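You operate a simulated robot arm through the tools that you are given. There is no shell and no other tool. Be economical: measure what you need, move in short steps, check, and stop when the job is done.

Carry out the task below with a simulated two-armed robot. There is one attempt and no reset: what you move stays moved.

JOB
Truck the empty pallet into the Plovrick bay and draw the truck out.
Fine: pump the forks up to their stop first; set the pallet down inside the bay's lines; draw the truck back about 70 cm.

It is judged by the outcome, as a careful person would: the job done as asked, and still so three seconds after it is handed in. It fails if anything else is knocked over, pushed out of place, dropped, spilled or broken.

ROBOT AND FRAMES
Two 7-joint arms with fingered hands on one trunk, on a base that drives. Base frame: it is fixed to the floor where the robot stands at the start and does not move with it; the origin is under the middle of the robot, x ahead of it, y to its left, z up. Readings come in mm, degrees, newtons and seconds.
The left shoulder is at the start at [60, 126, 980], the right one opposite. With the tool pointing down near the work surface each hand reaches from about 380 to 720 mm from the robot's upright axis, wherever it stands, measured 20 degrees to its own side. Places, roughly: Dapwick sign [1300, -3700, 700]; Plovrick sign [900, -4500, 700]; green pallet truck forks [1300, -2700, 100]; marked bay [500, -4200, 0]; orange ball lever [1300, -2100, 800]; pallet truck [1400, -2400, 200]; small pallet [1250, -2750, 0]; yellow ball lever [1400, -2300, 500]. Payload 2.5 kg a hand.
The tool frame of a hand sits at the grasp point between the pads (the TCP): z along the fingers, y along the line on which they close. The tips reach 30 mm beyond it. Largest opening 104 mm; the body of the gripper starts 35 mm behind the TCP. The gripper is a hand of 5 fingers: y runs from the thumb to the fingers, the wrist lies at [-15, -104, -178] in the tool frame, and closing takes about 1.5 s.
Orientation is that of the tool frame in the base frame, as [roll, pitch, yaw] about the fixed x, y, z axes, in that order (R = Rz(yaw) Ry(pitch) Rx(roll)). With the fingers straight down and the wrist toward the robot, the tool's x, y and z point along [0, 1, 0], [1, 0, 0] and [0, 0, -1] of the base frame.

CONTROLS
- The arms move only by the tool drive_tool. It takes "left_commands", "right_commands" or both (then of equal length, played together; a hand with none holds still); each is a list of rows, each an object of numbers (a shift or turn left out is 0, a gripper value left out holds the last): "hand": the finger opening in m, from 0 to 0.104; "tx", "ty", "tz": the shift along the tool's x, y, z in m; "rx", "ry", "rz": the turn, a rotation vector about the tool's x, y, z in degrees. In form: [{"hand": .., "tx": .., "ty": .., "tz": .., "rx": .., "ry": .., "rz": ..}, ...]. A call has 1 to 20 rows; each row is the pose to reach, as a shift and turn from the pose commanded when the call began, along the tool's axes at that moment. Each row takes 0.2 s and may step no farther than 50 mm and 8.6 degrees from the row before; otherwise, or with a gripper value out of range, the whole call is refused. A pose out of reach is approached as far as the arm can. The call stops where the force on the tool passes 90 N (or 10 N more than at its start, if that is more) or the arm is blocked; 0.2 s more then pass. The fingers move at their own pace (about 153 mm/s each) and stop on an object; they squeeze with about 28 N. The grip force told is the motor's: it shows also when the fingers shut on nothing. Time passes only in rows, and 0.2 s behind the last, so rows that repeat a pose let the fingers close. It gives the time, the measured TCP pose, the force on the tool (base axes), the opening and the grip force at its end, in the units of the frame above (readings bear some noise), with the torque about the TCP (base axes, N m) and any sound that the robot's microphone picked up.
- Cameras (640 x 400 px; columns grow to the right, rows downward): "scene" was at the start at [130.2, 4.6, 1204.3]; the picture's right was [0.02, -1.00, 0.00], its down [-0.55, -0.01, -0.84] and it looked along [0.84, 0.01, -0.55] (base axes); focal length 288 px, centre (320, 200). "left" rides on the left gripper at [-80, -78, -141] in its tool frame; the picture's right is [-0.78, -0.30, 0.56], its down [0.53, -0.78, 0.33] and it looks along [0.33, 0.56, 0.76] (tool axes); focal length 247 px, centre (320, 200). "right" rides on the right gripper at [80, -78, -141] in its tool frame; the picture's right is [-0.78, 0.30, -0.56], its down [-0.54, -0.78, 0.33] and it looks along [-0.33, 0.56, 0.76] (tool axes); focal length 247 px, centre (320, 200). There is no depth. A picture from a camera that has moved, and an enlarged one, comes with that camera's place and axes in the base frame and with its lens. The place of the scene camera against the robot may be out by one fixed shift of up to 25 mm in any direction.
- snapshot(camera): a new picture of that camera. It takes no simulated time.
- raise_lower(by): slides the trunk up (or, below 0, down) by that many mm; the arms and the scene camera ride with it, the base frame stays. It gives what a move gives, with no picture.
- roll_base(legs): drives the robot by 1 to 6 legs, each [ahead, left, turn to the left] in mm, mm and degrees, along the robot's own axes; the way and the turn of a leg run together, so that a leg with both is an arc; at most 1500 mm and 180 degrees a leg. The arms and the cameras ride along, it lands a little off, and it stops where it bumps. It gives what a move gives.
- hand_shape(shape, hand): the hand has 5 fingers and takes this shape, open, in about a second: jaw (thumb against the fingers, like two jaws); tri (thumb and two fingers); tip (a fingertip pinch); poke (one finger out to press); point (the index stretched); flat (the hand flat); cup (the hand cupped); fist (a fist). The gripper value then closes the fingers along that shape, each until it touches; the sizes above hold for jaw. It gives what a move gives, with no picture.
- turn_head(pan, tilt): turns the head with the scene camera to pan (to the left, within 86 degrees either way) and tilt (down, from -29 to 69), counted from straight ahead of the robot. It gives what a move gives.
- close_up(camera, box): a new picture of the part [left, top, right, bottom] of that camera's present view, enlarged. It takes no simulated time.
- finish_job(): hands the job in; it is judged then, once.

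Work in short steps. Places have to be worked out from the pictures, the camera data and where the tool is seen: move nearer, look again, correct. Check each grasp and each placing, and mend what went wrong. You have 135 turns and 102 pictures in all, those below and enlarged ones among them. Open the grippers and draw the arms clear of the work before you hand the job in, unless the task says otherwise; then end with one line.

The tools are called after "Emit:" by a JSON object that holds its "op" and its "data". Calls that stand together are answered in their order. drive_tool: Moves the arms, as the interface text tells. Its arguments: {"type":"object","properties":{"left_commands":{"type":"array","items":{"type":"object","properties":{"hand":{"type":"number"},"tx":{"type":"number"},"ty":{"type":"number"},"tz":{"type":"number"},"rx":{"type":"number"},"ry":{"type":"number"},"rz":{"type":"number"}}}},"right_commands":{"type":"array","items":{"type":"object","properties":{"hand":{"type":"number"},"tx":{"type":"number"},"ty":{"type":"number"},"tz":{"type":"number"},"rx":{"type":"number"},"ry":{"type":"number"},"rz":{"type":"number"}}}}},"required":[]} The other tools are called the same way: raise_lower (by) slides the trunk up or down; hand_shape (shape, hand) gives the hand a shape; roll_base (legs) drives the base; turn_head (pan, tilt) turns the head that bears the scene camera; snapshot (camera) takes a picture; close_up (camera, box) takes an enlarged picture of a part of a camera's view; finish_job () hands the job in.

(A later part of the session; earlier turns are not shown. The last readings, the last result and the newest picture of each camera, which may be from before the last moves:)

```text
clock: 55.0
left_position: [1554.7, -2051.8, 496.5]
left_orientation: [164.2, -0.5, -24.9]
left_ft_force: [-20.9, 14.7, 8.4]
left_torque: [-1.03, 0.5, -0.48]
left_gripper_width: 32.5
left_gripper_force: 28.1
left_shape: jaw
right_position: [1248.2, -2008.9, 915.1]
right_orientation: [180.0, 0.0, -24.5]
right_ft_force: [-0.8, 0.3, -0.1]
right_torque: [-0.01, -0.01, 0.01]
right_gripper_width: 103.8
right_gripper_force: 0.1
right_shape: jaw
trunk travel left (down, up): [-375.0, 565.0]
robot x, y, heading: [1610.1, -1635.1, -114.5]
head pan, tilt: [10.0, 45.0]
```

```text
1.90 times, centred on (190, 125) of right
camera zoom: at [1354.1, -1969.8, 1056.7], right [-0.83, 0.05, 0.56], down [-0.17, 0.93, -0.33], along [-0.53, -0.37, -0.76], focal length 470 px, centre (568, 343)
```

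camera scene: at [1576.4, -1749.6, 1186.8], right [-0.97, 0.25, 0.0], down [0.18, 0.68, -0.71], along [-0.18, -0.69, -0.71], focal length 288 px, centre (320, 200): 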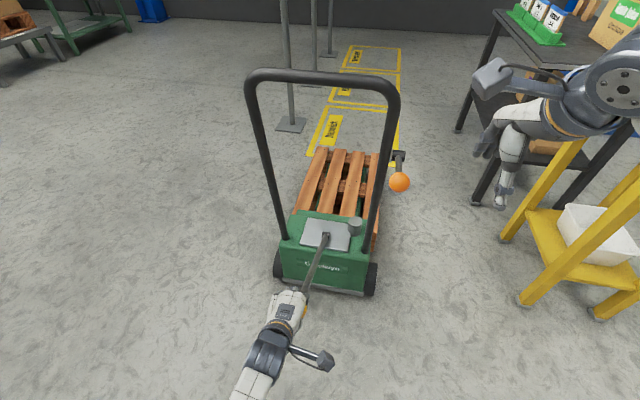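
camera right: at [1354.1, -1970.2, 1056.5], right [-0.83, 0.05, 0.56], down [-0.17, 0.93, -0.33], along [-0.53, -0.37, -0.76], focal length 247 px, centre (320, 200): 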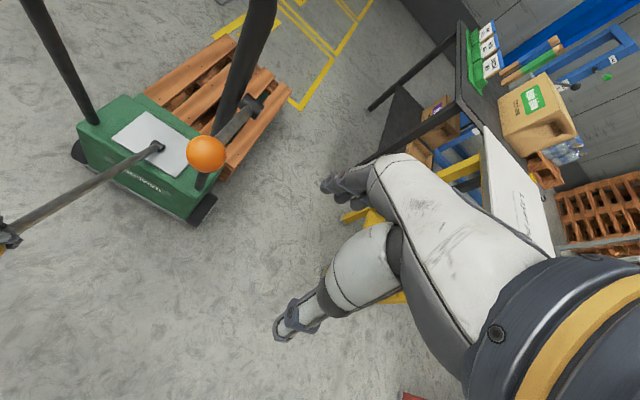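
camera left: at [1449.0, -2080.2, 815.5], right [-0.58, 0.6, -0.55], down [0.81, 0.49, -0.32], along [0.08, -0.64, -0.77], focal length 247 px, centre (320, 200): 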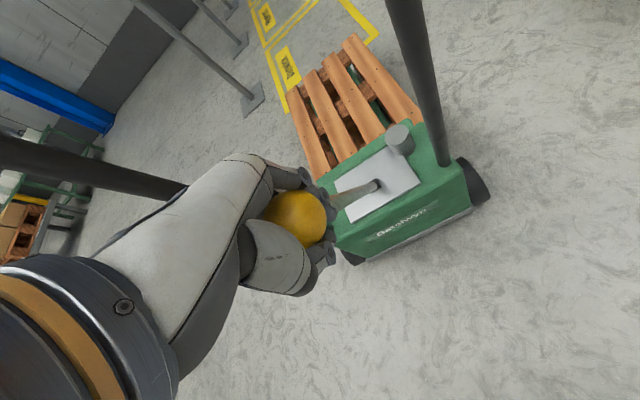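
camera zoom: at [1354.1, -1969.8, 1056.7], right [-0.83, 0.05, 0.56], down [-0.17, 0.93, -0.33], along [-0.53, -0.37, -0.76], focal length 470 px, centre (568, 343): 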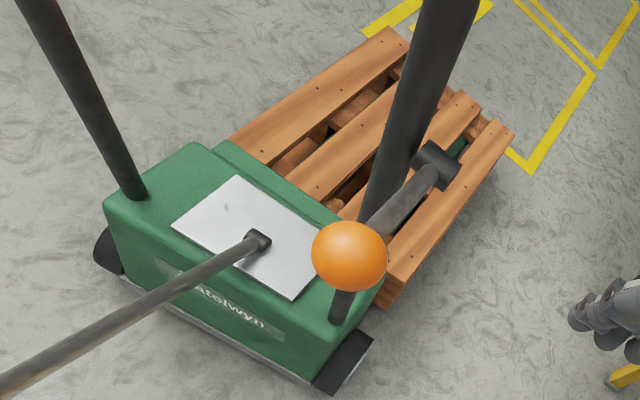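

No change between full strokes: the forks are at their stop. I return the lever up, release the ball and lift the hand clear.

Emit:
{"op": "drive_tool", "data": {"left_commands": [{"ty": 0.0101, "tz": -0.0108, "rx": 1}, {"ty": 0.0314, "tz": -0.032, "rx": 3}, {"ty": 0.0597, "tz": -0.0565, "rx": 5.5}, {"ty": 0.0899, "tz": -0.0784, "rx": 8}, {"ty": 0.1222, "tz": -0.0967, "rx": 10.5}, {"ty": 0.1556, "tz": -0.1131, "rx": 13}, {"ty": 0.1834, "tz": -0.1237, "rx": 15}, {"ty": 0.1834, "tz": -0.1237, "rx": 15, "hand": 0.104}, {"ty": 0.1834, "tz": -0.1237, "rx": 15}, {"ty": 0.1834, "tz": -0.1237, "rx": 15}, {"ty": 0.1834, "tz": -0.1237, "rx": 15}, {"ty": 0.1732, "tz": -0.162, "rx": 15}, {"ty": 0.163, "tz": -0.2, "rx": 15}, {"ty": 0.143, "tz": -0.24, "rx": 15}, {"ty": 0.103, "tz": -0.26, "rx": 15}, {"ty": 0.063, "tz": -0.28, "rx": 15}]}}

Emit:
{"op": "turn_head", "data": {"pan": 15, "tilt": 35}}

Emit:
{"op": "snapshot", "data": {"camera": "scene"}}

Emit:
{"op": "snapshot", "data": {"camera": "left"}}

```text
clock: 58.5
left_position: [1598.1, -2070.0, 789.2]
left_orientation: [177.2, -8.8, -21.0]
left_ft_force: [-0.2, 0.6, -0.4]
left_torque: [-0.01, 0.03, 0.02]
left_gripper_width: 103.8
left_gripper_force: 0.0
left_shape: jaw
right_position: [1249.5, -2010.4, 914.9]
right_orientation: [179.9, 0.0, -24.3]
right_ft_force: [-0.3, 0.3, 0.1]
right_torque: [0.0, -0.01, 0.03]
right_gripper_width: 103.7
right_gripper_force: 0.0
right_shape: jaw
trunk travel left (down, up): [-375.0, 565.0]
robot x, y, heading: [1613.2, -1637.1, -114.1]
head pan, tilt: [10.0, 45.0]
stopped in row 16 (left hand): the arm was blocked; the commanded pose is now the measured one
```

```text
clock: 59.3
left_position: [1598.9, -2069.5, 789.4]
left_orientation: [177.1, -8.7, -20.9]
left_ft_force: [-0.3, -0.1, 0.0]
left_torque: [0.0, -0.03, 0.0]
left_gripper_width: 103.8
left_gripper_force: 0.1
left_shape: jaw
right_position: [1250.6, -2010.6, 914.7]
right_orientation: [-180.0, 0.1, -24.3]
right_ft_force: [-0.6, 1.1, 0.7]
right_torque: [0.0, 0.0, 0.01]
right_gripper_width: 103.8
right_gripper_force: 0.0
right_shape: jaw
trunk travel left (down, up): [-375.0, 565.0]
robot x, y, heading: [1610.4, -1636.3, -114.4]
head pan, tilt: [15.0, 35.0]
```

```text
67 pictures are left
camera scene: at [1583.2, -1758.5, 1201.5], right [-0.99, 0.16, 0.0], down [0.09, 0.57, -0.82], along [-0.13, -0.81, -0.57], focal length 288 px, centre (320, 200)
```

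scene: 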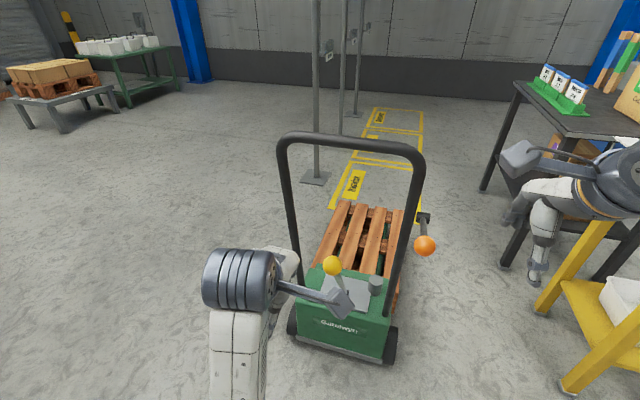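

```text
66 pictures are left
camera left: at [1535.6, -1954.9, 913.1], right [-0.54, 0.49, -0.68], down [0.82, 0.5, -0.28], along [0.2, -0.71, -0.67], focal length 247 px, centre (320, 200)
```

left: 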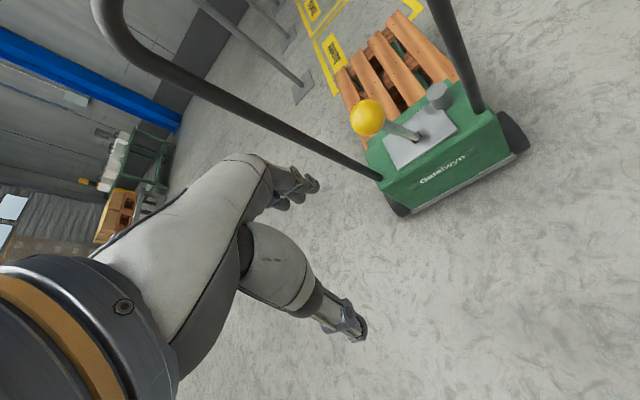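

Released; forks up and lever upright. Now I measure bay and truck geometry with a close-up.

Emit:
{"op": "close_up", "data": {"camera": "scene", "box": [310, 95, 450, 225]}}

Emit:
{"op": "close_up", "data": {"camera": "scene", "box": [260, 120, 450, 370]}}

```text
3.08 times, centred on (380, 160) of scene
camera zoom: at [1583.2, -1758.5, 1201.5], right [-0.99, 0.16, 0.0], down [0.09, 0.57, -0.82], along [-0.13, -0.81, -0.57], focal length 888 px, centre (135, 323)
```

zoom: 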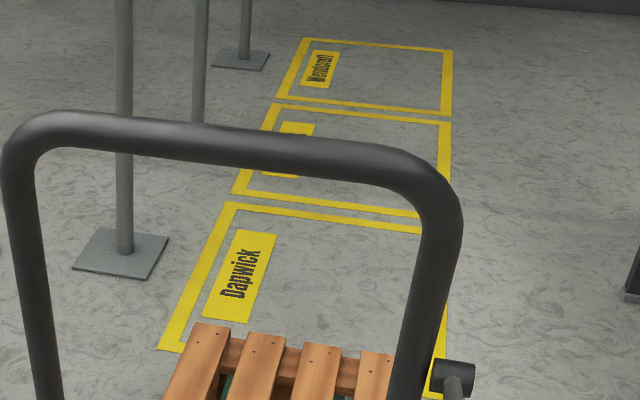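

```text
1.60 times, centred on (355, 245) of scene
camera zoom: at [1583.2, -1758.5, 1201.5], right [-0.99, 0.16, 0.0], down [0.09, 0.57, -0.82], along [-0.13, -0.81, -0.57], focal length 462 px, centre (264, 128)
```

zoom: 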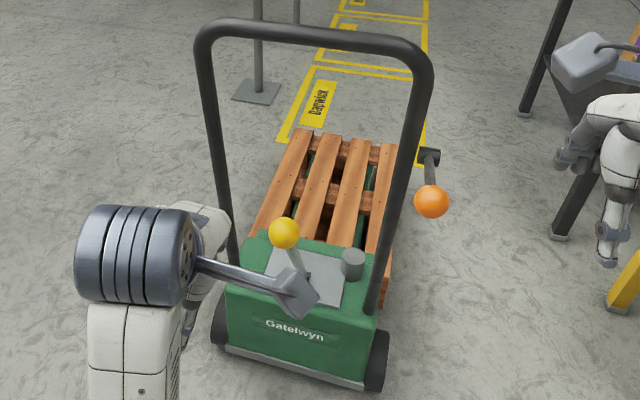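

Result: truck, pallet and bay headings all ≈ −115.5°, pallet needs ≈1620 mm straight on and ~20 mm right. I raise both hands above bar height, straighten the left, before lining the base up behind the truck.

Emit:
{"op": "drive_tool", "data": {"left_commands": [{"tz": -0.04, "rx": 0.7, "ry": -2, "rz": 0.8}, {"tz": -0.08, "rx": 1.4, "ry": -4, "rz": 1.6}, {"tz": -0.12, "rx": 2.1, "ry": -6, "rz": 2.4}, {"tz": -0.16, "rx": 2.9, "ry": -8.7, "rz": 3.4}, {"tz": -0.2, "rx": 2.9, "ry": -8.7, "rz": 3.4}, {"tz": -0.25, "tx": 0.03, "rx": 2.9, "ry": -8.7, "rz": 3.4}], "right_commands": [{"tz": -0.03}, {"tz": -0.06}, {"tz": -0.09}, {"tz": -0.12}, {"tz": -0.13}, {"tz": -0.13}]}}

Emit:
{"op": "roll_base", "data": {"legs": [[0, 122, -1.2], [60, 0, 0]]}}

Emit:
{"op": "turn_head", "data": {"pan": 0, "tilt": 40}}

Emit:
{"op": "snapshot", "data": {"camera": "scene"}}

Emit:
{"op": "snapshot", "data": {"camera": "left"}}

```text
refused: row 6 steps farther than a row can; nothing moved
```

```text
clock: 61.1
left_position: [1675.2, -2172.9, 787.7]
left_orientation: [177.3, -8.9, -21.9]
left_ft_force: [0.8, -0.5, -0.4]
left_torque: [0.0, -0.04, -0.01]
left_gripper_width: 104.0
left_gripper_force: 0.1
left_shape: jaw
right_position: [1327.0, -2108.8, 914.9]
right_orientation: [179.9, 0.0, -25.3]
right_ft_force: [0.6, 0.7, 0.3]
right_torque: [0.0, 0.06, 0.03]
right_gripper_width: 103.5
right_gripper_force: 0.0
right_shape: jaw
trunk travel left (down, up): [-375.0, 565.0]
robot x, y, heading: [1696.5, -1742.4, -115.5]
head pan, tilt: [15.0, 35.0]
```

```text
clock: 61.9
left_position: [1674.6, -2173.6, 787.6]
left_orientation: [177.2, -8.9, -21.9]
left_ft_force: [0.5, 0.0, -0.2]
left_torque: [0.04, -0.01, 0.01]
left_gripper_width: 103.9
left_gripper_force: 0.0
left_shape: jaw
right_position: [1327.6, -2108.7, 915.3]
right_orientation: [179.8, 0.0, -25.4]
right_ft_force: [0.2, -0.4, -0.1]
right_torque: [-0.01, -0.01, 0.01]
right_gripper_width: 103.8
right_gripper_force: 0.0
right_shape: jaw
trunk travel left (down, up): [-375.0, 565.0]
robot x, y, heading: [1699.3, -1740.7, -115.3]
head pan, tilt: [0.0, 40.0]
```

```text
63 pictures are left
camera scene: at [1644.6, -1852.9, 1194.0], right [-0.9, 0.43, 0.0], down [0.28, 0.58, -0.77], along [-0.33, -0.69, -0.64], focal length 288 px, centre (320, 200)
```

scene: 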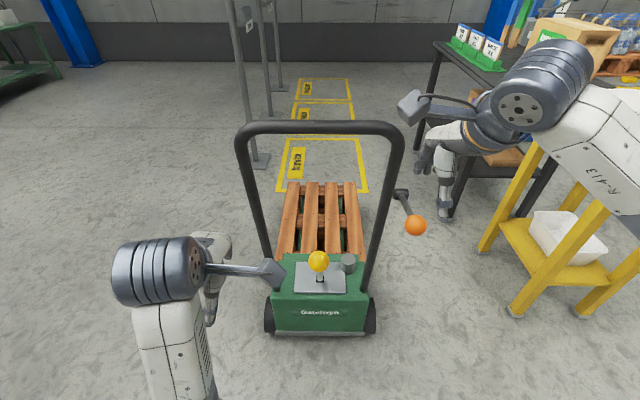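

```text
62 pictures are left
camera left: at [1614.1, -2058.2, 912.6], right [-0.53, 0.5, -0.68], down [0.83, 0.49, -0.28], along [0.19, -0.71, -0.67], focal length 247 px, centre (320, 200)
```

left: 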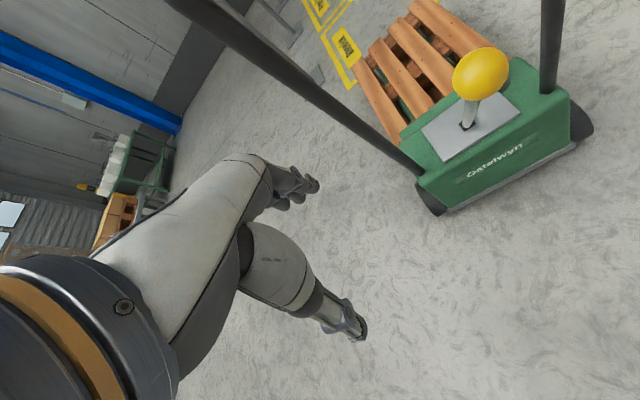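

The base is aligned; the arm call was refused for one step size. I raise the hands now with smaller steps.

Emit:
{"op": "drive_tool", "data": {"left_commands": [{"tz": -0.04, "rx": 0.7, "ry": -2, "rz": 0.8}, {"tz": -0.08, "rx": 1.4, "ry": -4, "rz": 1.6}, {"tz": -0.12, "rx": 2.1, "ry": -6, "rz": 2.4}, {"tz": -0.16, "rx": 2.9, "ry": -8.7, "rz": 3.4}, {"tz": -0.2, "tx": 0.015, "rx": 2.9, "ry": -8.7, "rz": 3.4}, {"tz": -0.24, "tx": 0.03, "rx": 2.9, "ry": -8.7, "rz": 3.4}], "right_commands": [{"tz": -0.03}, {"tz": -0.06}, {"tz": -0.09}, {"tz": -0.12}, {"tz": -0.13}, {"tz": -0.13}]}}

Emit:
{"op": "snapshot", "data": {"camera": "left"}}

Emit:
{"op": "snapshot", "data": {"camera": "right"}}

```text
clock: 62.3
left_position: [1720.1, -2199.6, 814.6]
left_orientation: [176.9, -17.6, -17.9]
left_ft_force: [0.1, -0.3, -1.0]
left_torque: [-0.03, -0.01, 0.0]
left_gripper_width: 104.0
left_gripper_force: 0.0
left_shape: jaw
left hand out of reach, approached as far as the arm can: row 1, 2
right_position: [1326.8, -2107.4, 942.0]
right_orientation: [179.9, 0.0, -25.2]
right_ft_force: [-0.3, 0.4, -0.3]
right_torque: [0.0, -0.01, 0.01]
right_gripper_width: 103.7
right_gripper_force: 0.1
right_shape: jaw
trunk travel left (down, up): [-375.0, 565.0]
robot x, y, heading: [1690.8, -1745.6, -115.4]
head pan, tilt: [0.0, 40.0]
stopped in row 2 (left hand): the arm was blocked; the commanded pose is now the measured one
```

```text
61 pictures are left
camera left: at [1635.3, -2082.9, 920.5], right [-0.46, 0.43, -0.78], down [0.82, 0.53, -0.2], along [0.33, -0.73, -0.6], focal length 247 px, centre (320, 200)
```

left: 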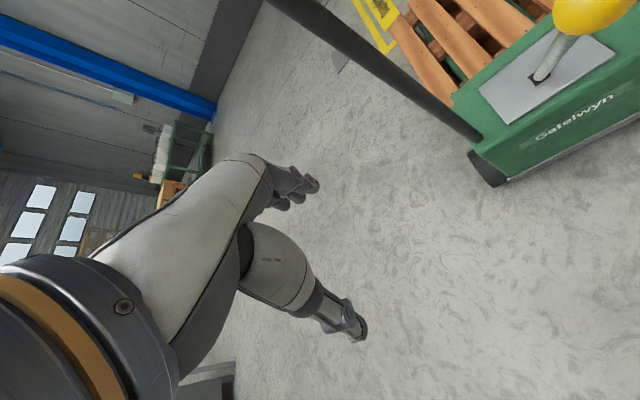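

```text
60 pictures are left
camera right: at [1433.1, -2070.4, 1083.7], right [-0.83, 0.07, 0.56], down [-0.15, 0.93, -0.33], along [-0.54, -0.36, -0.76], focal length 247 px, centre (320, 200)
```

right: 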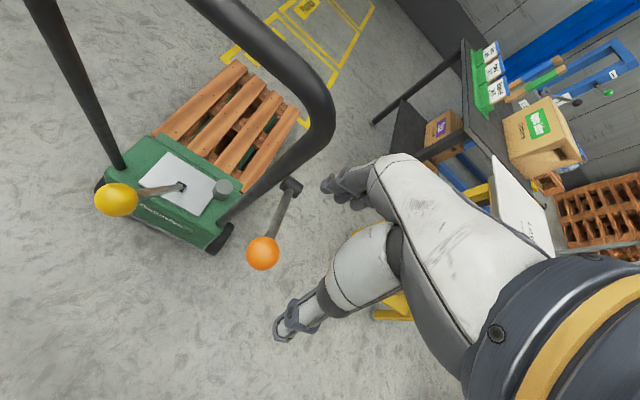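

The left arm is cramped near its limit; I move that hand forward first (outside the left post), then upright and raise it.

Emit:
{"op": "drive_tool", "data": {"left_commands": [{"ty": 0.03}, {"ty": 0.06}, {"ty": 0.09}, {"ty": 0.09, "tz": -0.03, "ry": -4}, {"ty": 0.09, "tz": -0.06, "ry": -8}, {"ty": 0.09, "tz": -0.09, "ry": -12}, {"ty": 0.09, "tz": -0.12, "ry": -16, "rz": 3}, {"ty": 0.09, "tz": -0.15, "ry": -17, "rz": 7}], "right_commands": [{"tz": -0.02}, {"tz": -0.04}, {"tz": -0.06}, {"tz": -0.08}, {"tz": -0.1}, {"tz": -0.1}, {"tz": -0.1}, {"tz": -0.1}]}}

```text
clock: 64.1
left_position: [1644.9, -2292.7, 952.6]
left_orientation: [178.2, -0.8, -25.9]
left_ft_force: [0.3, 0.3, -0.2]
left_torque: [0.01, -0.02, -0.04]
left_gripper_width: 103.8
left_gripper_force: 0.0
left_shape: jaw
left hand out of reach, approached as far as the arm can: row 7, 8
right_position: [1327.5, -2108.0, 1041.5]
right_orientation: [179.9, -0.2, -25.3]
right_ft_force: [0.2, 0.3, 0.5]
right_torque: [-0.02, 0.01, -0.01]
right_gripper_width: 103.5
right_gripper_force: 0.0
right_shape: jaw
trunk travel left (down, up): [-375.0, 565.0]
robot x, y, heading: [1696.8, -1744.1, -115.3]
head pan, tilt: [0.0, 40.0]
```

Left hand is now upright. I raise the trunk 100 mm for headroom above the bar and look.

Emit:
{"op": "raise_lower", "data": {"by": 100}}

Emit:
{"op": "snapshot", "data": {"camera": "left"}}

Emit:
{"op": "snapshot", "data": {"camera": "right"}}

Emit:
{"op": "snapshot", "data": {"camera": "scene"}}

```text
clock: 65.4
left_position: [1645.2, -2292.9, 1052.6]
left_orientation: [178.2, -0.7, -25.8]
left_ft_force: [0.3, 0.2, 0.2]
left_torque: [-0.02, 0.01, 0.0]
left_gripper_width: 104.1
left_gripper_force: 0.0
left_shape: jaw
right_position: [1326.6, -2108.5, 1141.5]
right_orientation: [179.8, 0.0, -25.2]
right_ft_force: [-0.4, -0.7, -0.1]
right_torque: [0.01, 0.01, 0.0]
right_gripper_width: 103.5
right_gripper_force: 0.0
right_shape: jaw
trunk travel left (down, up): [-475.0, 465.0]
robot x, y, heading: [1697.0, -1743.0, -115.6]
head pan, tilt: [0.0, 40.0]
```

```text
59 pictures are left
camera left: at [1608.5, -2183.6, 1190.5], right [-0.57, 0.58, -0.58], down [0.82, 0.46, -0.35], along [0.06, -0.67, -0.74], focal length 247 px, centre (320, 200)
```

left: 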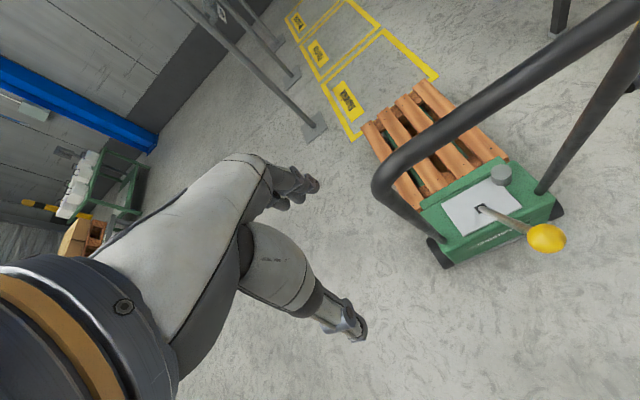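

```text
58 pictures are left
camera right: at [1433.0, -2071.0, 1282.5], right [-0.83, 0.07, 0.56], down [-0.15, 0.93, -0.33], along [-0.54, -0.36, -0.76], focal length 247 px, centre (320, 200)
```

right: 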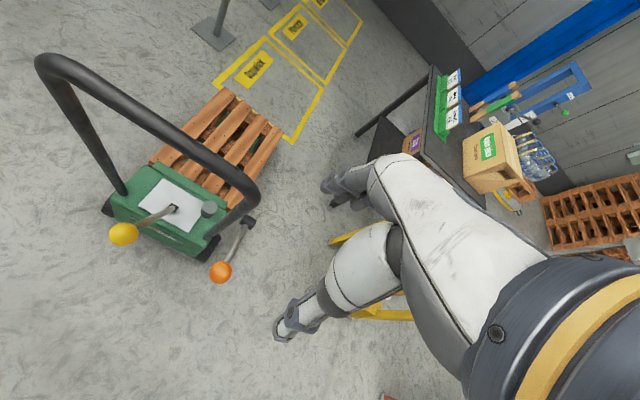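

```text
57 pictures are left
camera scene: at [1644.6, -1853.0, 1294.0], right [-0.9, 0.43, 0.0], down [0.28, 0.58, -0.77], along [-0.33, -0.69, -0.64], focal length 288 px, centre (320, 200)
```

scene: 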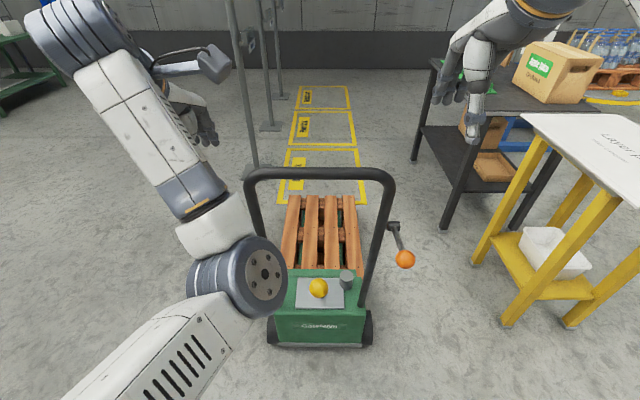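

Bar centre ≈ (1437,−2280,950), running square to my heading. I bring the left hand above a point 78 mm left of centre.

Emit:
{"op": "drive_tool", "data": {"left_commands": [{"tx": -0.03, "ty": 0.02}, {"tx": -0.06, "ty": 0.04}, {"tx": -0.09, "ty": 0.06}, {"tx": -0.115, "ty": 0.079, "rx": 1.8}, {"tx": -0.115, "ty": 0.079, "rx": 1.8}]}}

Emit:
{"op": "snapshot", "data": {"camera": "left"}}

Emit:
{"op": "snapshot", "data": {"camera": "right"}}

```text
clock: 66.6
left_position: [1507.7, -2314.6, 1053.4]
left_orientation: [-180.0, -0.8, -25.7]
left_ft_force: [-0.2, 0.2, -0.2]
left_torque: [0.0, -0.02, 0.0]
left_gripper_width: 103.7
left_gripper_force: 0.2
left_shape: jaw
right_position: [1326.1, -2108.4, 1141.6]
right_orientation: [180.0, -0.1, -25.3]
right_ft_force: [-0.8, 0.9, -0.4]
right_torque: [-0.04, -0.01, -0.02]
right_gripper_width: 103.8
right_gripper_force: 0.0
right_shape: jaw
trunk travel left (down, up): [-475.0, 465.0]
robot x, y, heading: [1696.7, -1739.6, -115.5]
head pan, tilt: [0.0, 40.0]
```

```text
56 pictures are left
camera left: at [1467.9, -2209.1, 1194.4], right [-0.56, 0.6, -0.57], down [0.82, 0.47, -0.33], along [0.07, -0.65, -0.76], focal length 247 px, centre (320, 200)
```

left: 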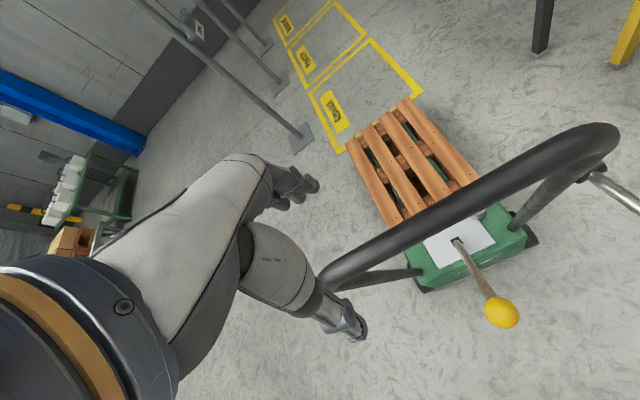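

```text
55 pictures are left
camera right: at [1433.1, -2070.9, 1282.6], right [-0.83, 0.07, 0.56], down [-0.15, 0.93, -0.33], along [-0.54, -0.36, -0.76], focal length 247 px, centre (320, 200)
```

right: 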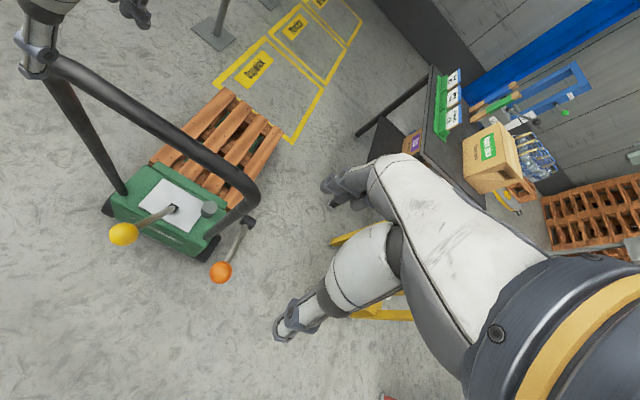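

The bar sits right under the left hand's grasp line. I descend 100 mm (13 mm toward centre) and close on the bar.

Emit:
{"op": "drive_tool", "data": {"left_commands": [{"tx": -0.013, "tz": 0.03}, {"tx": -0.013, "tz": 0.06}, {"tx": -0.013, "tz": 0.09}, {"tx": -0.013, "tz": 0.1}, {"tx": -0.013, "tz": 0.1, "hand": 0}, {"tx": -0.013, "tz": 0.1}, {"tx": -0.013, "tz": 0.1}, {"tx": -0.013, "tz": 0.1}, {"tx": -0.013, "tz": 0.1}, {"tx": -0.013, "tz": 0.1}, {"tx": -0.013, "tz": 0.1}]}}

Emit:
{"op": "snapshot", "data": {"camera": "left"}}

```text
clock: 69.0
left_position: [1497.8, -2309.6, 949.4]
left_orientation: [-179.7, -0.8, -25.8]
left_ft_force: [1.5, 3.2, -14.5]
left_torque: [0.05, 0.03, -0.17]
left_gripper_width: 8.5
left_gripper_force: 27.8
left_shape: jaw
right_position: [1326.1, -2110.6, 1140.7]
right_orientation: [179.9, -0.1, -25.3]
right_ft_force: [0.6, -0.1, 0.1]
right_torque: [-0.02, -0.01, 0.04]
right_gripper_width: 103.6
right_gripper_force: 0.1
right_shape: jaw
trunk travel left (down, up): [-475.0, 465.0]
robot x, y, heading: [1699.2, -1744.0, -115.7]
head pan, tilt: [0.0, 40.0]
```

```text
54 pictures are left
camera left: at [1458.1, -2204.6, 1090.3], right [-0.56, 0.6, -0.57], down [0.82, 0.47, -0.32], along [0.07, -0.65, -0.76], focal length 247 px, centre (320, 200)
```

left: 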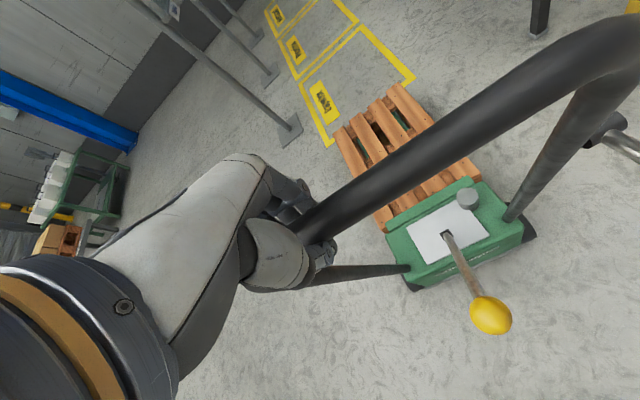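

The left hand has wrapped the bar. I add the right hand with a 50° tilt (so the two wrist cameras stay apart), first to a pre-grasp behind and above the bar's right part.

Emit:
{"op": "drive_tool", "data": {"right_commands": [{"rx": -8.3}, {"rx": -16.6}, {"rx": -25}, {"rx": -33.3}, {"rx": -41.6}, {"rx": -50}, {"tx": 0.03, "ty": 0.008, "tz": 0.03, "rx": -50}, {"tx": 0.06, "ty": 0.016, "tz": 0.06, "rx": -50}, {"tx": 0.08, "ty": 0.02, "tz": 0.09, "rx": -50}, {"tx": 0.0956, "ty": 0.0245, "tz": 0.108, "rx": -50}]}}

Emit:
{"op": "snapshot", "data": {"camera": "right"}}

Emit:
{"op": "snapshot", "data": {"camera": "scene"}}

```text
clock: 71.2
left_position: [1498.7, -2309.6, 949.6]
left_orientation: [-179.7, -1.0, -25.7]
left_ft_force: [3.9, -0.5, -19.5]
left_torque: [0.16, 0.03, -0.11]
left_gripper_width: 9.3
left_gripper_force: 28.2
left_shape: jaw
right_position: [1401.8, -2172.7, 1034.8]
right_orientation: [129.8, -0.3, -25.1]
right_ft_force: [-0.6, 0.3, -0.3]
right_torque: [-0.02, 0.01, 0.06]
right_gripper_width: 103.8
right_gripper_force: 0.0
right_shape: jaw
trunk travel left (down, up): [-475.0, 465.0]
robot x, y, heading: [1694.8, -1744.6, -115.5]
head pan, tilt: [0.0, 40.0]
```

```text
53 pictures are left
camera right: at [1542.1, -2062.2, 1065.1], right [-0.6, 0.54, 0.58], down [-0.38, 0.45, -0.81], along [-0.7, -0.71, -0.06], focal length 247 px, centre (320, 200)
```

right: 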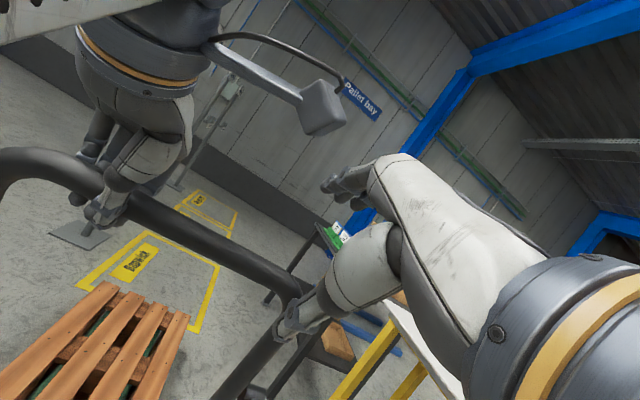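

```text
52 pictures are left
camera scene: at [1643.1, -1854.3, 1293.7], right [-0.9, 0.43, 0.0], down [0.28, 0.58, -0.76], along [-0.33, -0.69, -0.64], focal length 288 px, centre (320, 200)
```

scene: 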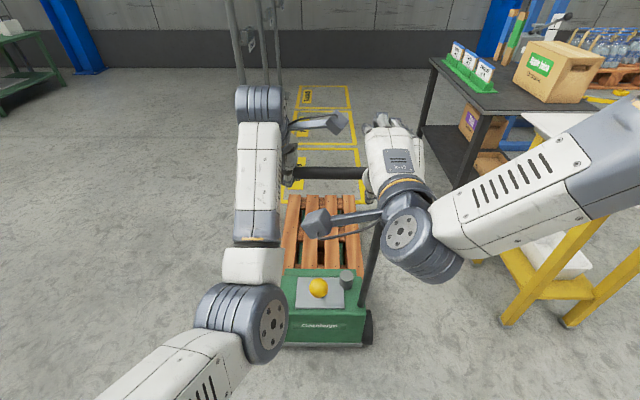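

The bar projects within ~7 mm of prediction. I advance the right hand 113 mm along its fingers (15 mm toward centre) and close.

Emit:
{"op": "drive_tool", "data": {"right_commands": [{"tx": 0.005, "ty": -0.003, "tz": 0.04}, {"tx": 0.01, "ty": -0.005, "tz": 0.08}, {"tx": 0.015, "ty": -0.005, "tz": 0.113}, {"tx": 0.015, "ty": -0.005, "tz": 0.113, "hand": 0}, {"tx": 0.015, "ty": -0.005, "tz": 0.113}, {"tx": 0.015, "ty": -0.005, "tz": 0.113}, {"tx": 0.015, "ty": -0.005, "tz": 0.113}, {"tx": 0.015, "ty": -0.005, "tz": 0.113}, {"tx": 0.015, "ty": -0.005, "tz": 0.113}, {"tx": 0.015, "ty": -0.005, "tz": 0.113}]}}

Emit:
{"op": "snapshot", "data": {"camera": "right"}}

Emit:
{"op": "snapshot", "data": {"camera": "left"}}

```text
clock: 73.4
left_position: [1497.4, -2309.7, 949.2]
left_orientation: [-179.6, -0.9, -25.8]
left_ft_force: [8.1, 2.9, -17.2]
left_torque: [0.12, -0.01, -0.1]
left_gripper_width: 9.1
left_gripper_force: 28.1
left_shape: jaw
right_position: [1406.6, -2263.5, 974.5]
right_orientation: [130.3, 0.0, -25.8]
right_ft_force: [-13.6, 2.8, -6.6]
right_torque: [0.08, 0.21, -0.15]
right_gripper_width: 19.1
right_gripper_force: 28.6
right_shape: jaw
right hand out of reach, approached as far as the arm can: row 1, 2, 3, 4, 5, 6, 7, 8, 9, 10
trunk travel left (down, up): [-475.0, 465.0]
robot x, y, heading: [1694.0, -1742.1, -115.4]
head pan, tilt: [0.0, 40.0]
```

```text
51 pictures are left
camera right: at [1547.7, -2154.5, 1006.0], right [-0.6, 0.55, 0.59], down [-0.37, 0.46, -0.81], along [-0.71, -0.7, -0.07], focal length 247 px, centre (320, 200)
```

right: 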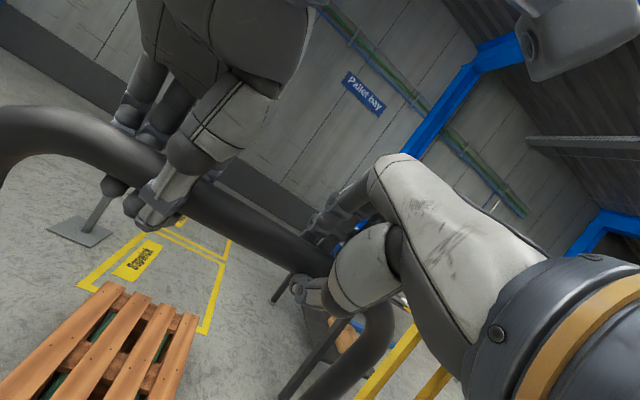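

```text
50 pictures are left
camera left: at [1457.4, -2205.2, 1089.8], right [-0.56, 0.6, -0.57], down [0.82, 0.47, -0.32], along [0.07, -0.65, -0.76], focal length 247 px, centre (320, 200)
```

left: 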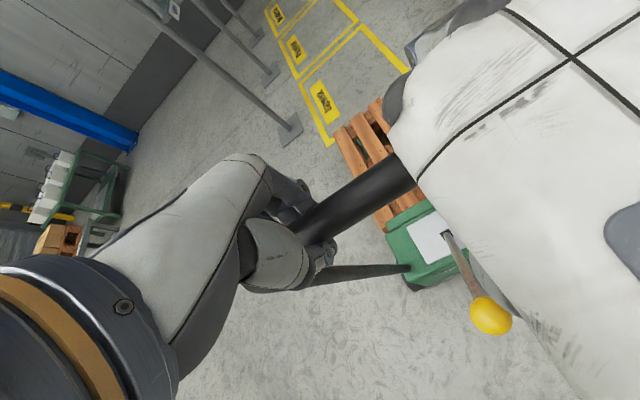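

Both hands hold the bar. I push forward 300 mm and check how truck and grips behave.

Emit:
{"op": "roll_base", "data": {"legs": [[300, 0, 0]]}}

Emit:
{"op": "snapshot", "data": {"camera": "scene"}}

```text
clock: 75.5
left_position: [1368.0, -2574.5, 948.6]
left_orientation: [-179.4, -0.9, -25.8]
left_ft_force: [-8.9, 13.0, -18.4]
left_torque: [0.18, 0.06, -0.33]
left_gripper_width: 9.1
left_gripper_force: 28.1
left_shape: jaw
right_position: [1279.2, -2530.0, 974.1]
right_orientation: [130.4, -0.1, -25.7]
right_ft_force: [-16.0, 9.8, -3.0]
right_torque: [0.2, 0.32, -0.29]
right_gripper_width: 19.2
right_gripper_force: 28.2
right_shape: jaw
trunk travel left (down, up): [-475.0, 465.0]
robot x, y, heading: [1569.0, -2012.2, -115.2]
head pan, tilt: [0.0, 40.0]
```

```text
49 pictures are left
camera scene: at [1514.6, -2120.9, 1293.8], right [-0.9, 0.43, 0.0], down [0.28, 0.58, -0.77], along [-0.32, -0.69, -0.64], focal length 288 px, centre (320, 200)
```

scene: 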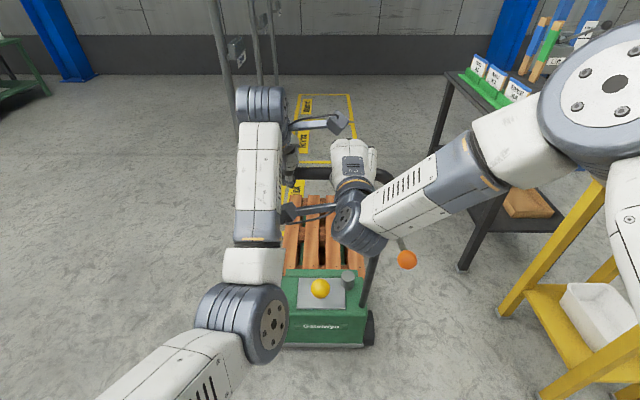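

Truck follows straight and grips hold. Next 700 mm with a slight right bias, surroundings clear (table leg ~770 mm right of my line).

Emit:
{"op": "roll_base", "data": {"legs": [[700, -15, -0.3]]}}

Emit:
{"op": "turn_head", "data": {"pan": 0, "tilt": 30}}

Emit:
{"op": "snapshot", "data": {"camera": "scene"}}

Emit:
{"op": "snapshot", "data": {"camera": "left"}}

```text
clock: 79.4
left_position: [1050.1, -3216.5, 949.0]
left_orientation: [-179.3, -0.7, -25.9]
left_ft_force: [17.9, -5.9, -9.2]
left_torque: [0.04, 0.0, 0.0]
left_gripper_width: 9.6
left_gripper_force: 28.6
left_shape: jaw
right_position: [961.1, -3169.3, 974.2]
right_orientation: [130.4, 0.4, -25.8]
right_ft_force: [13.6, -14.2, -1.6]
right_torque: [-0.21, -0.07, 0.36]
right_gripper_width: 18.5
right_gripper_force: 28.3
right_shape: jaw
trunk travel left (down, up): [-475.0, 465.0]
robot x, y, heading: [1250.9, -2650.2, -115.2]
head pan, tilt: [0.0, 40.0]
```

```text
clock: 80.1
left_position: [1053.3, -3217.2, 947.9]
left_orientation: [-179.2, -0.9, -25.8]
left_ft_force: [9.5, -1.6, -4.6]
left_torque: [-0.02, -0.03, -0.05]
left_gripper_width: 9.9
left_gripper_force: 27.6
left_shape: jaw
right_position: [962.4, -3169.7, 974.2]
right_orientation: [130.4, 0.3, -25.8]
right_ft_force: [5.5, -12.7, -3.8]
right_torque: [-0.2, 0.05, 0.22]
right_gripper_width: 18.5
right_gripper_force: 28.0
right_shape: jaw
trunk travel left (down, up): [-475.0, 465.0]
robot x, y, heading: [1253.0, -2648.8, -115.9]
head pan, tilt: [0.0, 30.0]
```

```text
48 pictures are left
camera scene: at [1196.2, -2767.2, 1309.1], right [-0.9, 0.43, 0.0], down [0.21, 0.45, -0.86], along [-0.37, -0.78, -0.5], focal length 288 px, centre (320, 200)
```

scene: 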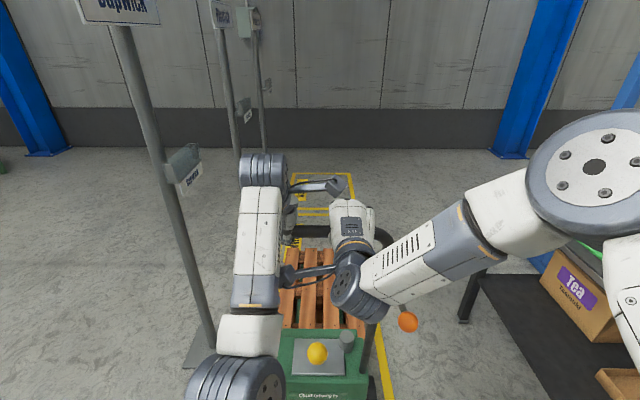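

```text
47 pictures are left
camera left: at [1011.3, -3112.9, 1088.8], right [-0.56, 0.61, -0.57], down [0.83, 0.47, -0.31], along [0.07, -0.64, -0.76], focal length 247 px, centre (320, 200)
```

left: 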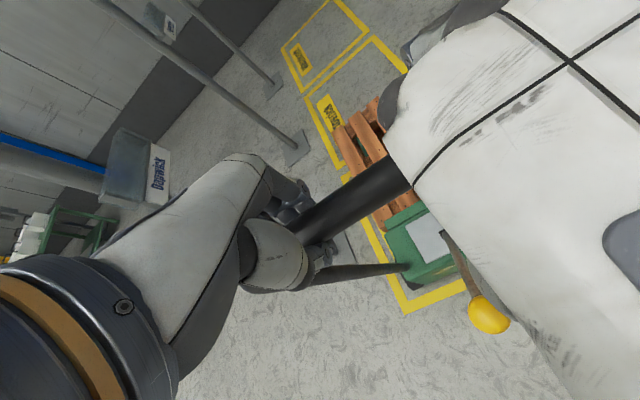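

On track; moved 1011 mm so far, ~608 mm left. I push another 430 mm with a touch right, then look closely.

Emit:
{"op": "roll_base", "data": {"legs": [[430, -10, 0.3]]}}

Emit:
{"op": "snapshot", "data": {"camera": "scene"}}

Emit:
{"op": "snapshot", "data": {"camera": "left"}}

Emit:
{"op": "snapshot", "data": {"camera": "right"}}

```text
clock: 82.7
left_position: [860.0, -3602.6, 947.8]
left_orientation: [-179.2, -1.1, -25.5]
left_ft_force: [20.1, -1.8, -7.0]
left_torque: [0.01, 0.02, 0.04]
left_gripper_width: 9.7
left_gripper_force: 27.9
left_shape: jaw
right_position: [769.3, -3556.0, 974.1]
right_orientation: [130.5, 0.3, -25.3]
right_ft_force: [17.2, -12.2, -4.2]
right_torque: [-0.16, -0.09, 0.42]
right_gripper_width: 18.5
right_gripper_force: 27.6
right_shape: jaw
trunk travel left (down, up): [-475.0, 465.0]
robot x, y, heading: [1056.3, -3039.6, -115.4]
head pan, tilt: [0.0, 30.0]
```

```text
46 pictures are left
camera scene: at [1002.9, -3153.5, 1309.2], right [-0.9, 0.43, 0.0], down [0.21, 0.45, -0.87], along [-0.37, -0.78, -0.5], focal length 288 px, centre (320, 200)
```

scene: 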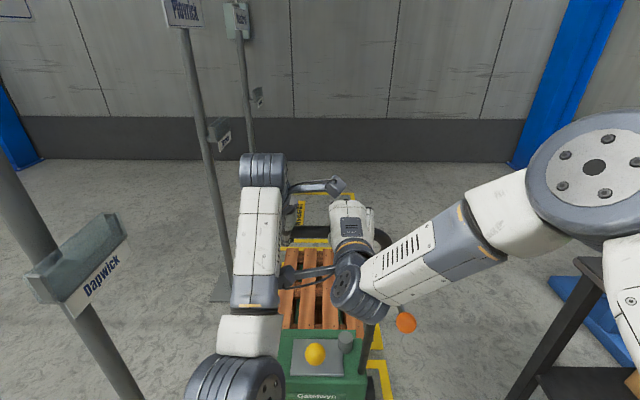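

```text
45 pictures are left
camera left: at [818.4, -3499.8, 1088.7], right [-0.56, 0.6, -0.57], down [0.82, 0.47, -0.31], along [0.08, -0.64, -0.76], focal length 247 px, centre (320, 200)
```

left: 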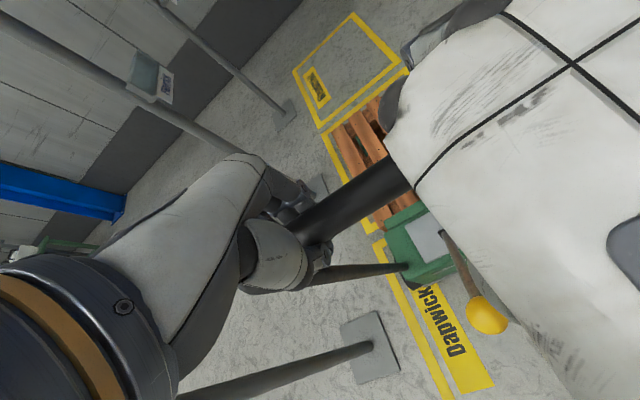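

```text
44 pictures are left
camera right: at [910.2, -3446.5, 1005.7], right [-0.6, 0.54, 0.59], down [-0.38, 0.46, -0.8], along [-0.71, -0.71, -0.07], focal length 247 px, centre (320, 200)
```

right: 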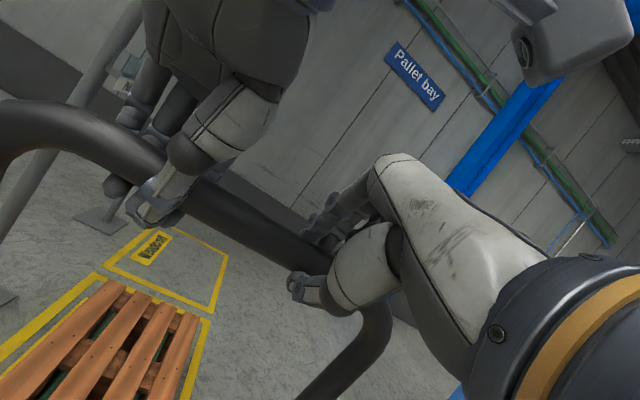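

I zoom in on pallet front versus Plovrick lines from both hand cameras.

Emit:
{"op": "close_up", "data": {"camera": "left", "box": [280, 60, 440, 260]}}

Emit:
{"op": "close_up", "data": {"camera": "right", "box": [0, 220, 260, 400]}}

Emit:
{"op": "close_up", "data": {"camera": "scene", "box": [260, 180, 420, 400]}}

```text
2.00 times, centred on (360, 160) of left
camera zoom: at [818.4, -3499.8, 1088.7], right [-0.56, 0.6, -0.57], down [0.82, 0.47, -0.31], along [0.08, -0.64, -0.76], focal length 494 px, centre (240, 280)
```

zoom: 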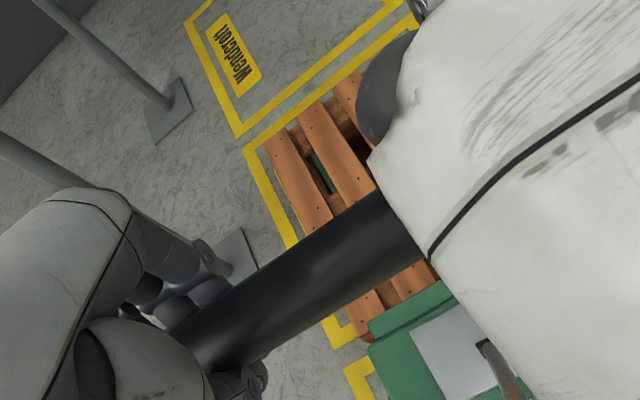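

```text
2.22 times, centred on (130, 310) of right
camera zoom: at [910.2, -3446.5, 1005.7], right [-0.6, 0.54, 0.59], down [-0.38, 0.46, -0.8], along [-0.71, -0.71, -0.07], focal length 549 px, centre (742, -44)
```

zoom: 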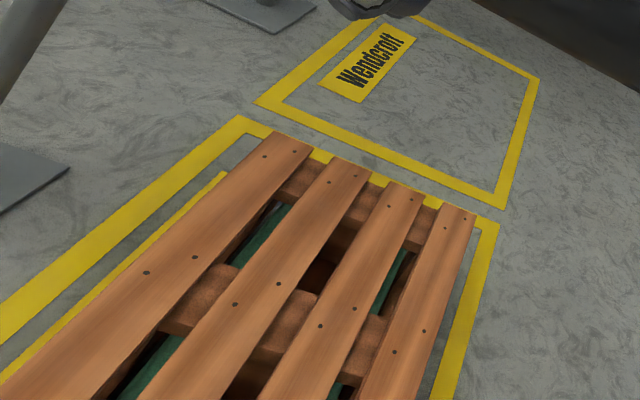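

```text
1.82 times, centred on (340, 290) of scene
camera zoom: at [1002.9, -3153.5, 1309.2], right [-0.9, 0.43, 0.0], down [0.21, 0.45, -0.87], along [-0.37, -0.78, -0.5], focal length 524 px, centre (284, 36)
```

zoom: 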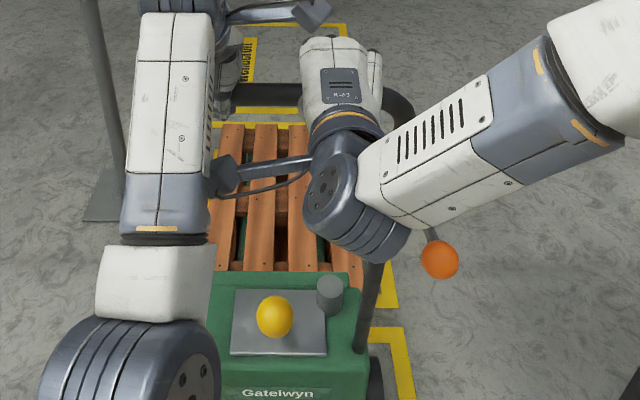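

Triangulated: pallet is laterally centred (≈100 mm to each outer line); front has ≈163 mm to the far outer line. With a 600 mm pallet in a ~745 mm bay I need ≈90 mm more.

Emit:
{"op": "roll_base", "data": {"legs": [[90, 0, 0]]}}

Emit:
{"op": "close_up", "data": {"camera": "right", "box": [0, 220, 260, 400]}}

Emit:
{"op": "close_up", "data": {"camera": "left", "box": [280, 60, 440, 260]}}

```text
clock: 83.8
left_position: [822.5, -3679.3, 948.2]
left_orientation: [-178.8, -1.3, -25.4]
left_ft_force: [4.1, -20.3, -19.1]
left_torque: [0.23, 0.01, 0.07]
left_gripper_width: 10.7
left_gripper_force: 28.2
left_shape: jaw
right_position: [731.2, -3630.8, 980.0]
right_orientation: [130.1, 0.2, -25.5]
right_ft_force: [15.9, 45.0, 30.7]
right_torque: [1.01, -0.36, -0.18]
right_gripper_width: 19.4
right_gripper_force: 28.3
right_shape: jaw
trunk travel left (down, up): [-475.0, 465.0]
robot x, y, heading: [1016.1, -3115.7, -115.6]
head pan, tilt: [0.0, 30.0]
```

```text
2.22 times, centred on (130, 310) of right
camera zoom: at [871.9, -3520.6, 1010.0], right [-0.6, 0.55, 0.59], down [-0.38, 0.45, -0.81], along [-0.71, -0.71, -0.06], focal length 549 px, centre (742, -44)
```

zoom: 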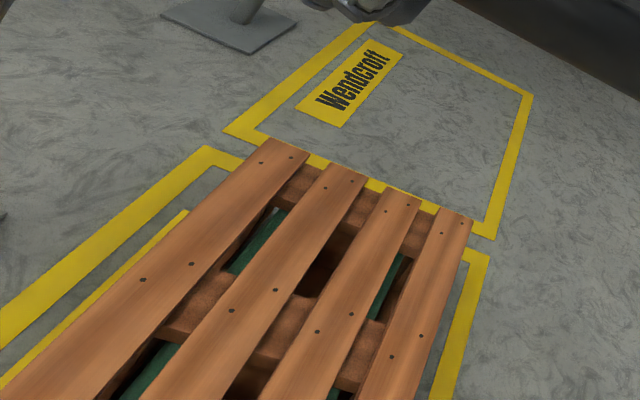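

```text
2.00 times, centred on (360, 160) of left
camera zoom: at [779.7, -3575.4, 1088.8], right [-0.56, 0.6, -0.57], down [0.83, 0.48, -0.3], along [0.09, -0.64, -0.76], focal length 494 px, centre (240, 280)
```

zoom: 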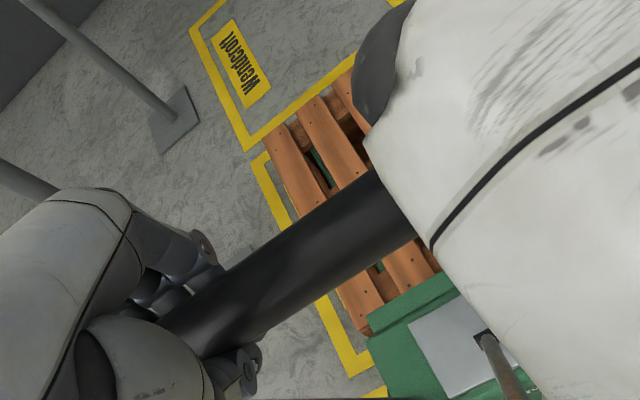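

Readings show a raised force on the right hand; the near end of the pallet also looks close to the near line. I check the surroundings before nudging further.

Emit:
{"op": "turn_head", "data": {"pan": -25, "tilt": 45}}

Emit:
{"op": "snapshot", "data": {"camera": "scene"}}

```text
clock: 84.7
left_position: [821.7, -3682.0, 946.3]
left_orientation: [-179.1, -1.5, -25.3]
left_ft_force: [-8.5, -27.6, -2.8]
left_torque: [-0.04, 0.03, -0.19]
left_gripper_width: 11.3
left_gripper_force: 28.3
left_shape: jaw
right_position: [729.7, -3632.8, 979.1]
right_orientation: [129.8, 0.1, -25.6]
right_ft_force: [10.5, 21.3, 25.2]
right_torque: [0.34, 0.02, -0.07]
right_gripper_width: 18.4
right_gripper_force: 28.1
right_shape: jaw
trunk travel left (down, up): [-475.0, 465.0]
robot x, y, heading: [1014.7, -3119.5, -115.7]
head pan, tilt: [-25.0, 45.0]
```

```text
38 pictures are left
camera scene: at [938.2, -3200.1, 1287.2], right [-0.64, 0.77, 0.0], down [0.54, 0.45, -0.71], along [-0.55, -0.45, -0.71], focal length 288 px, centre (320, 200)
```

scene: 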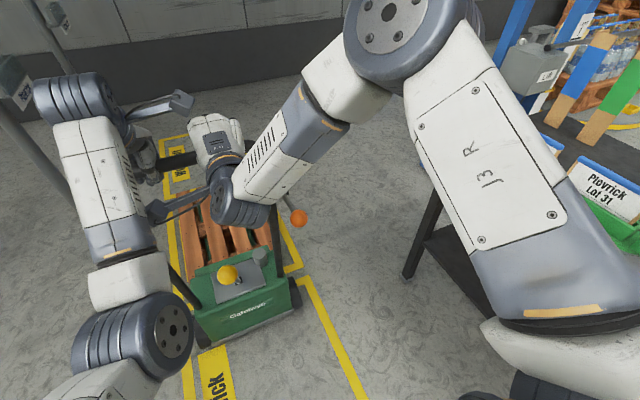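

Nothing is touching; the force is internal between the two grips. I nudge the truck 45 mm further.

Emit:
{"op": "roll_base", "data": {"legs": [[45, 0, 0]]}}

Emit:
{"op": "close_up", "data": {"camera": "left", "box": [280, 60, 440, 260]}}

```text
clock: 85.6
left_position: [802.7, -3717.4, 946.3]
left_orientation: [-178.8, -1.4, -25.4]
left_ft_force: [-6.7, -26.1, -12.5]
left_torque: [0.12, -0.04, 0.03]
left_gripper_width: 11.8
left_gripper_force: 27.7
left_shape: jaw
right_position: [713.1, -3668.5, 980.5]
right_orientation: [129.8, 0.1, -25.2]
right_ft_force: [22.1, 54.4, 35.6]
right_torque: [1.13, -0.42, -0.55]
right_gripper_width: 17.2
right_gripper_force: 28.1
right_shape: jaw
trunk travel left (down, up): [-475.0, 465.0]
robot x, y, heading: [997.1, -3155.6, -115.9]
head pan, tilt: [-25.0, 45.0]
```

```text
2.00 times, centred on (360, 160) of left
camera zoom: at [760.1, -3615.1, 1087.0], right [-0.56, 0.6, -0.57], down [0.83, 0.48, -0.3], along [0.09, -0.64, -0.76], focal length 494 px, centre (240, 280)
```

zoom: 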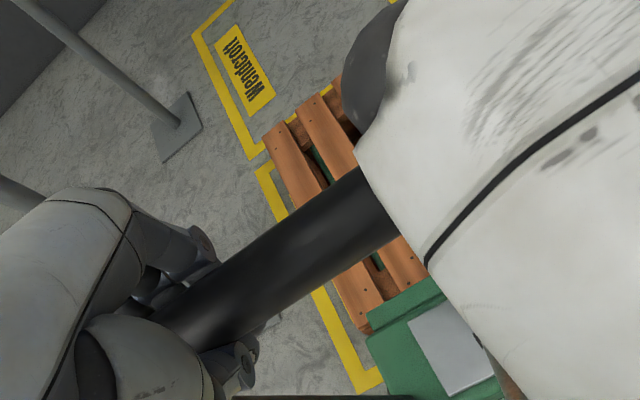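

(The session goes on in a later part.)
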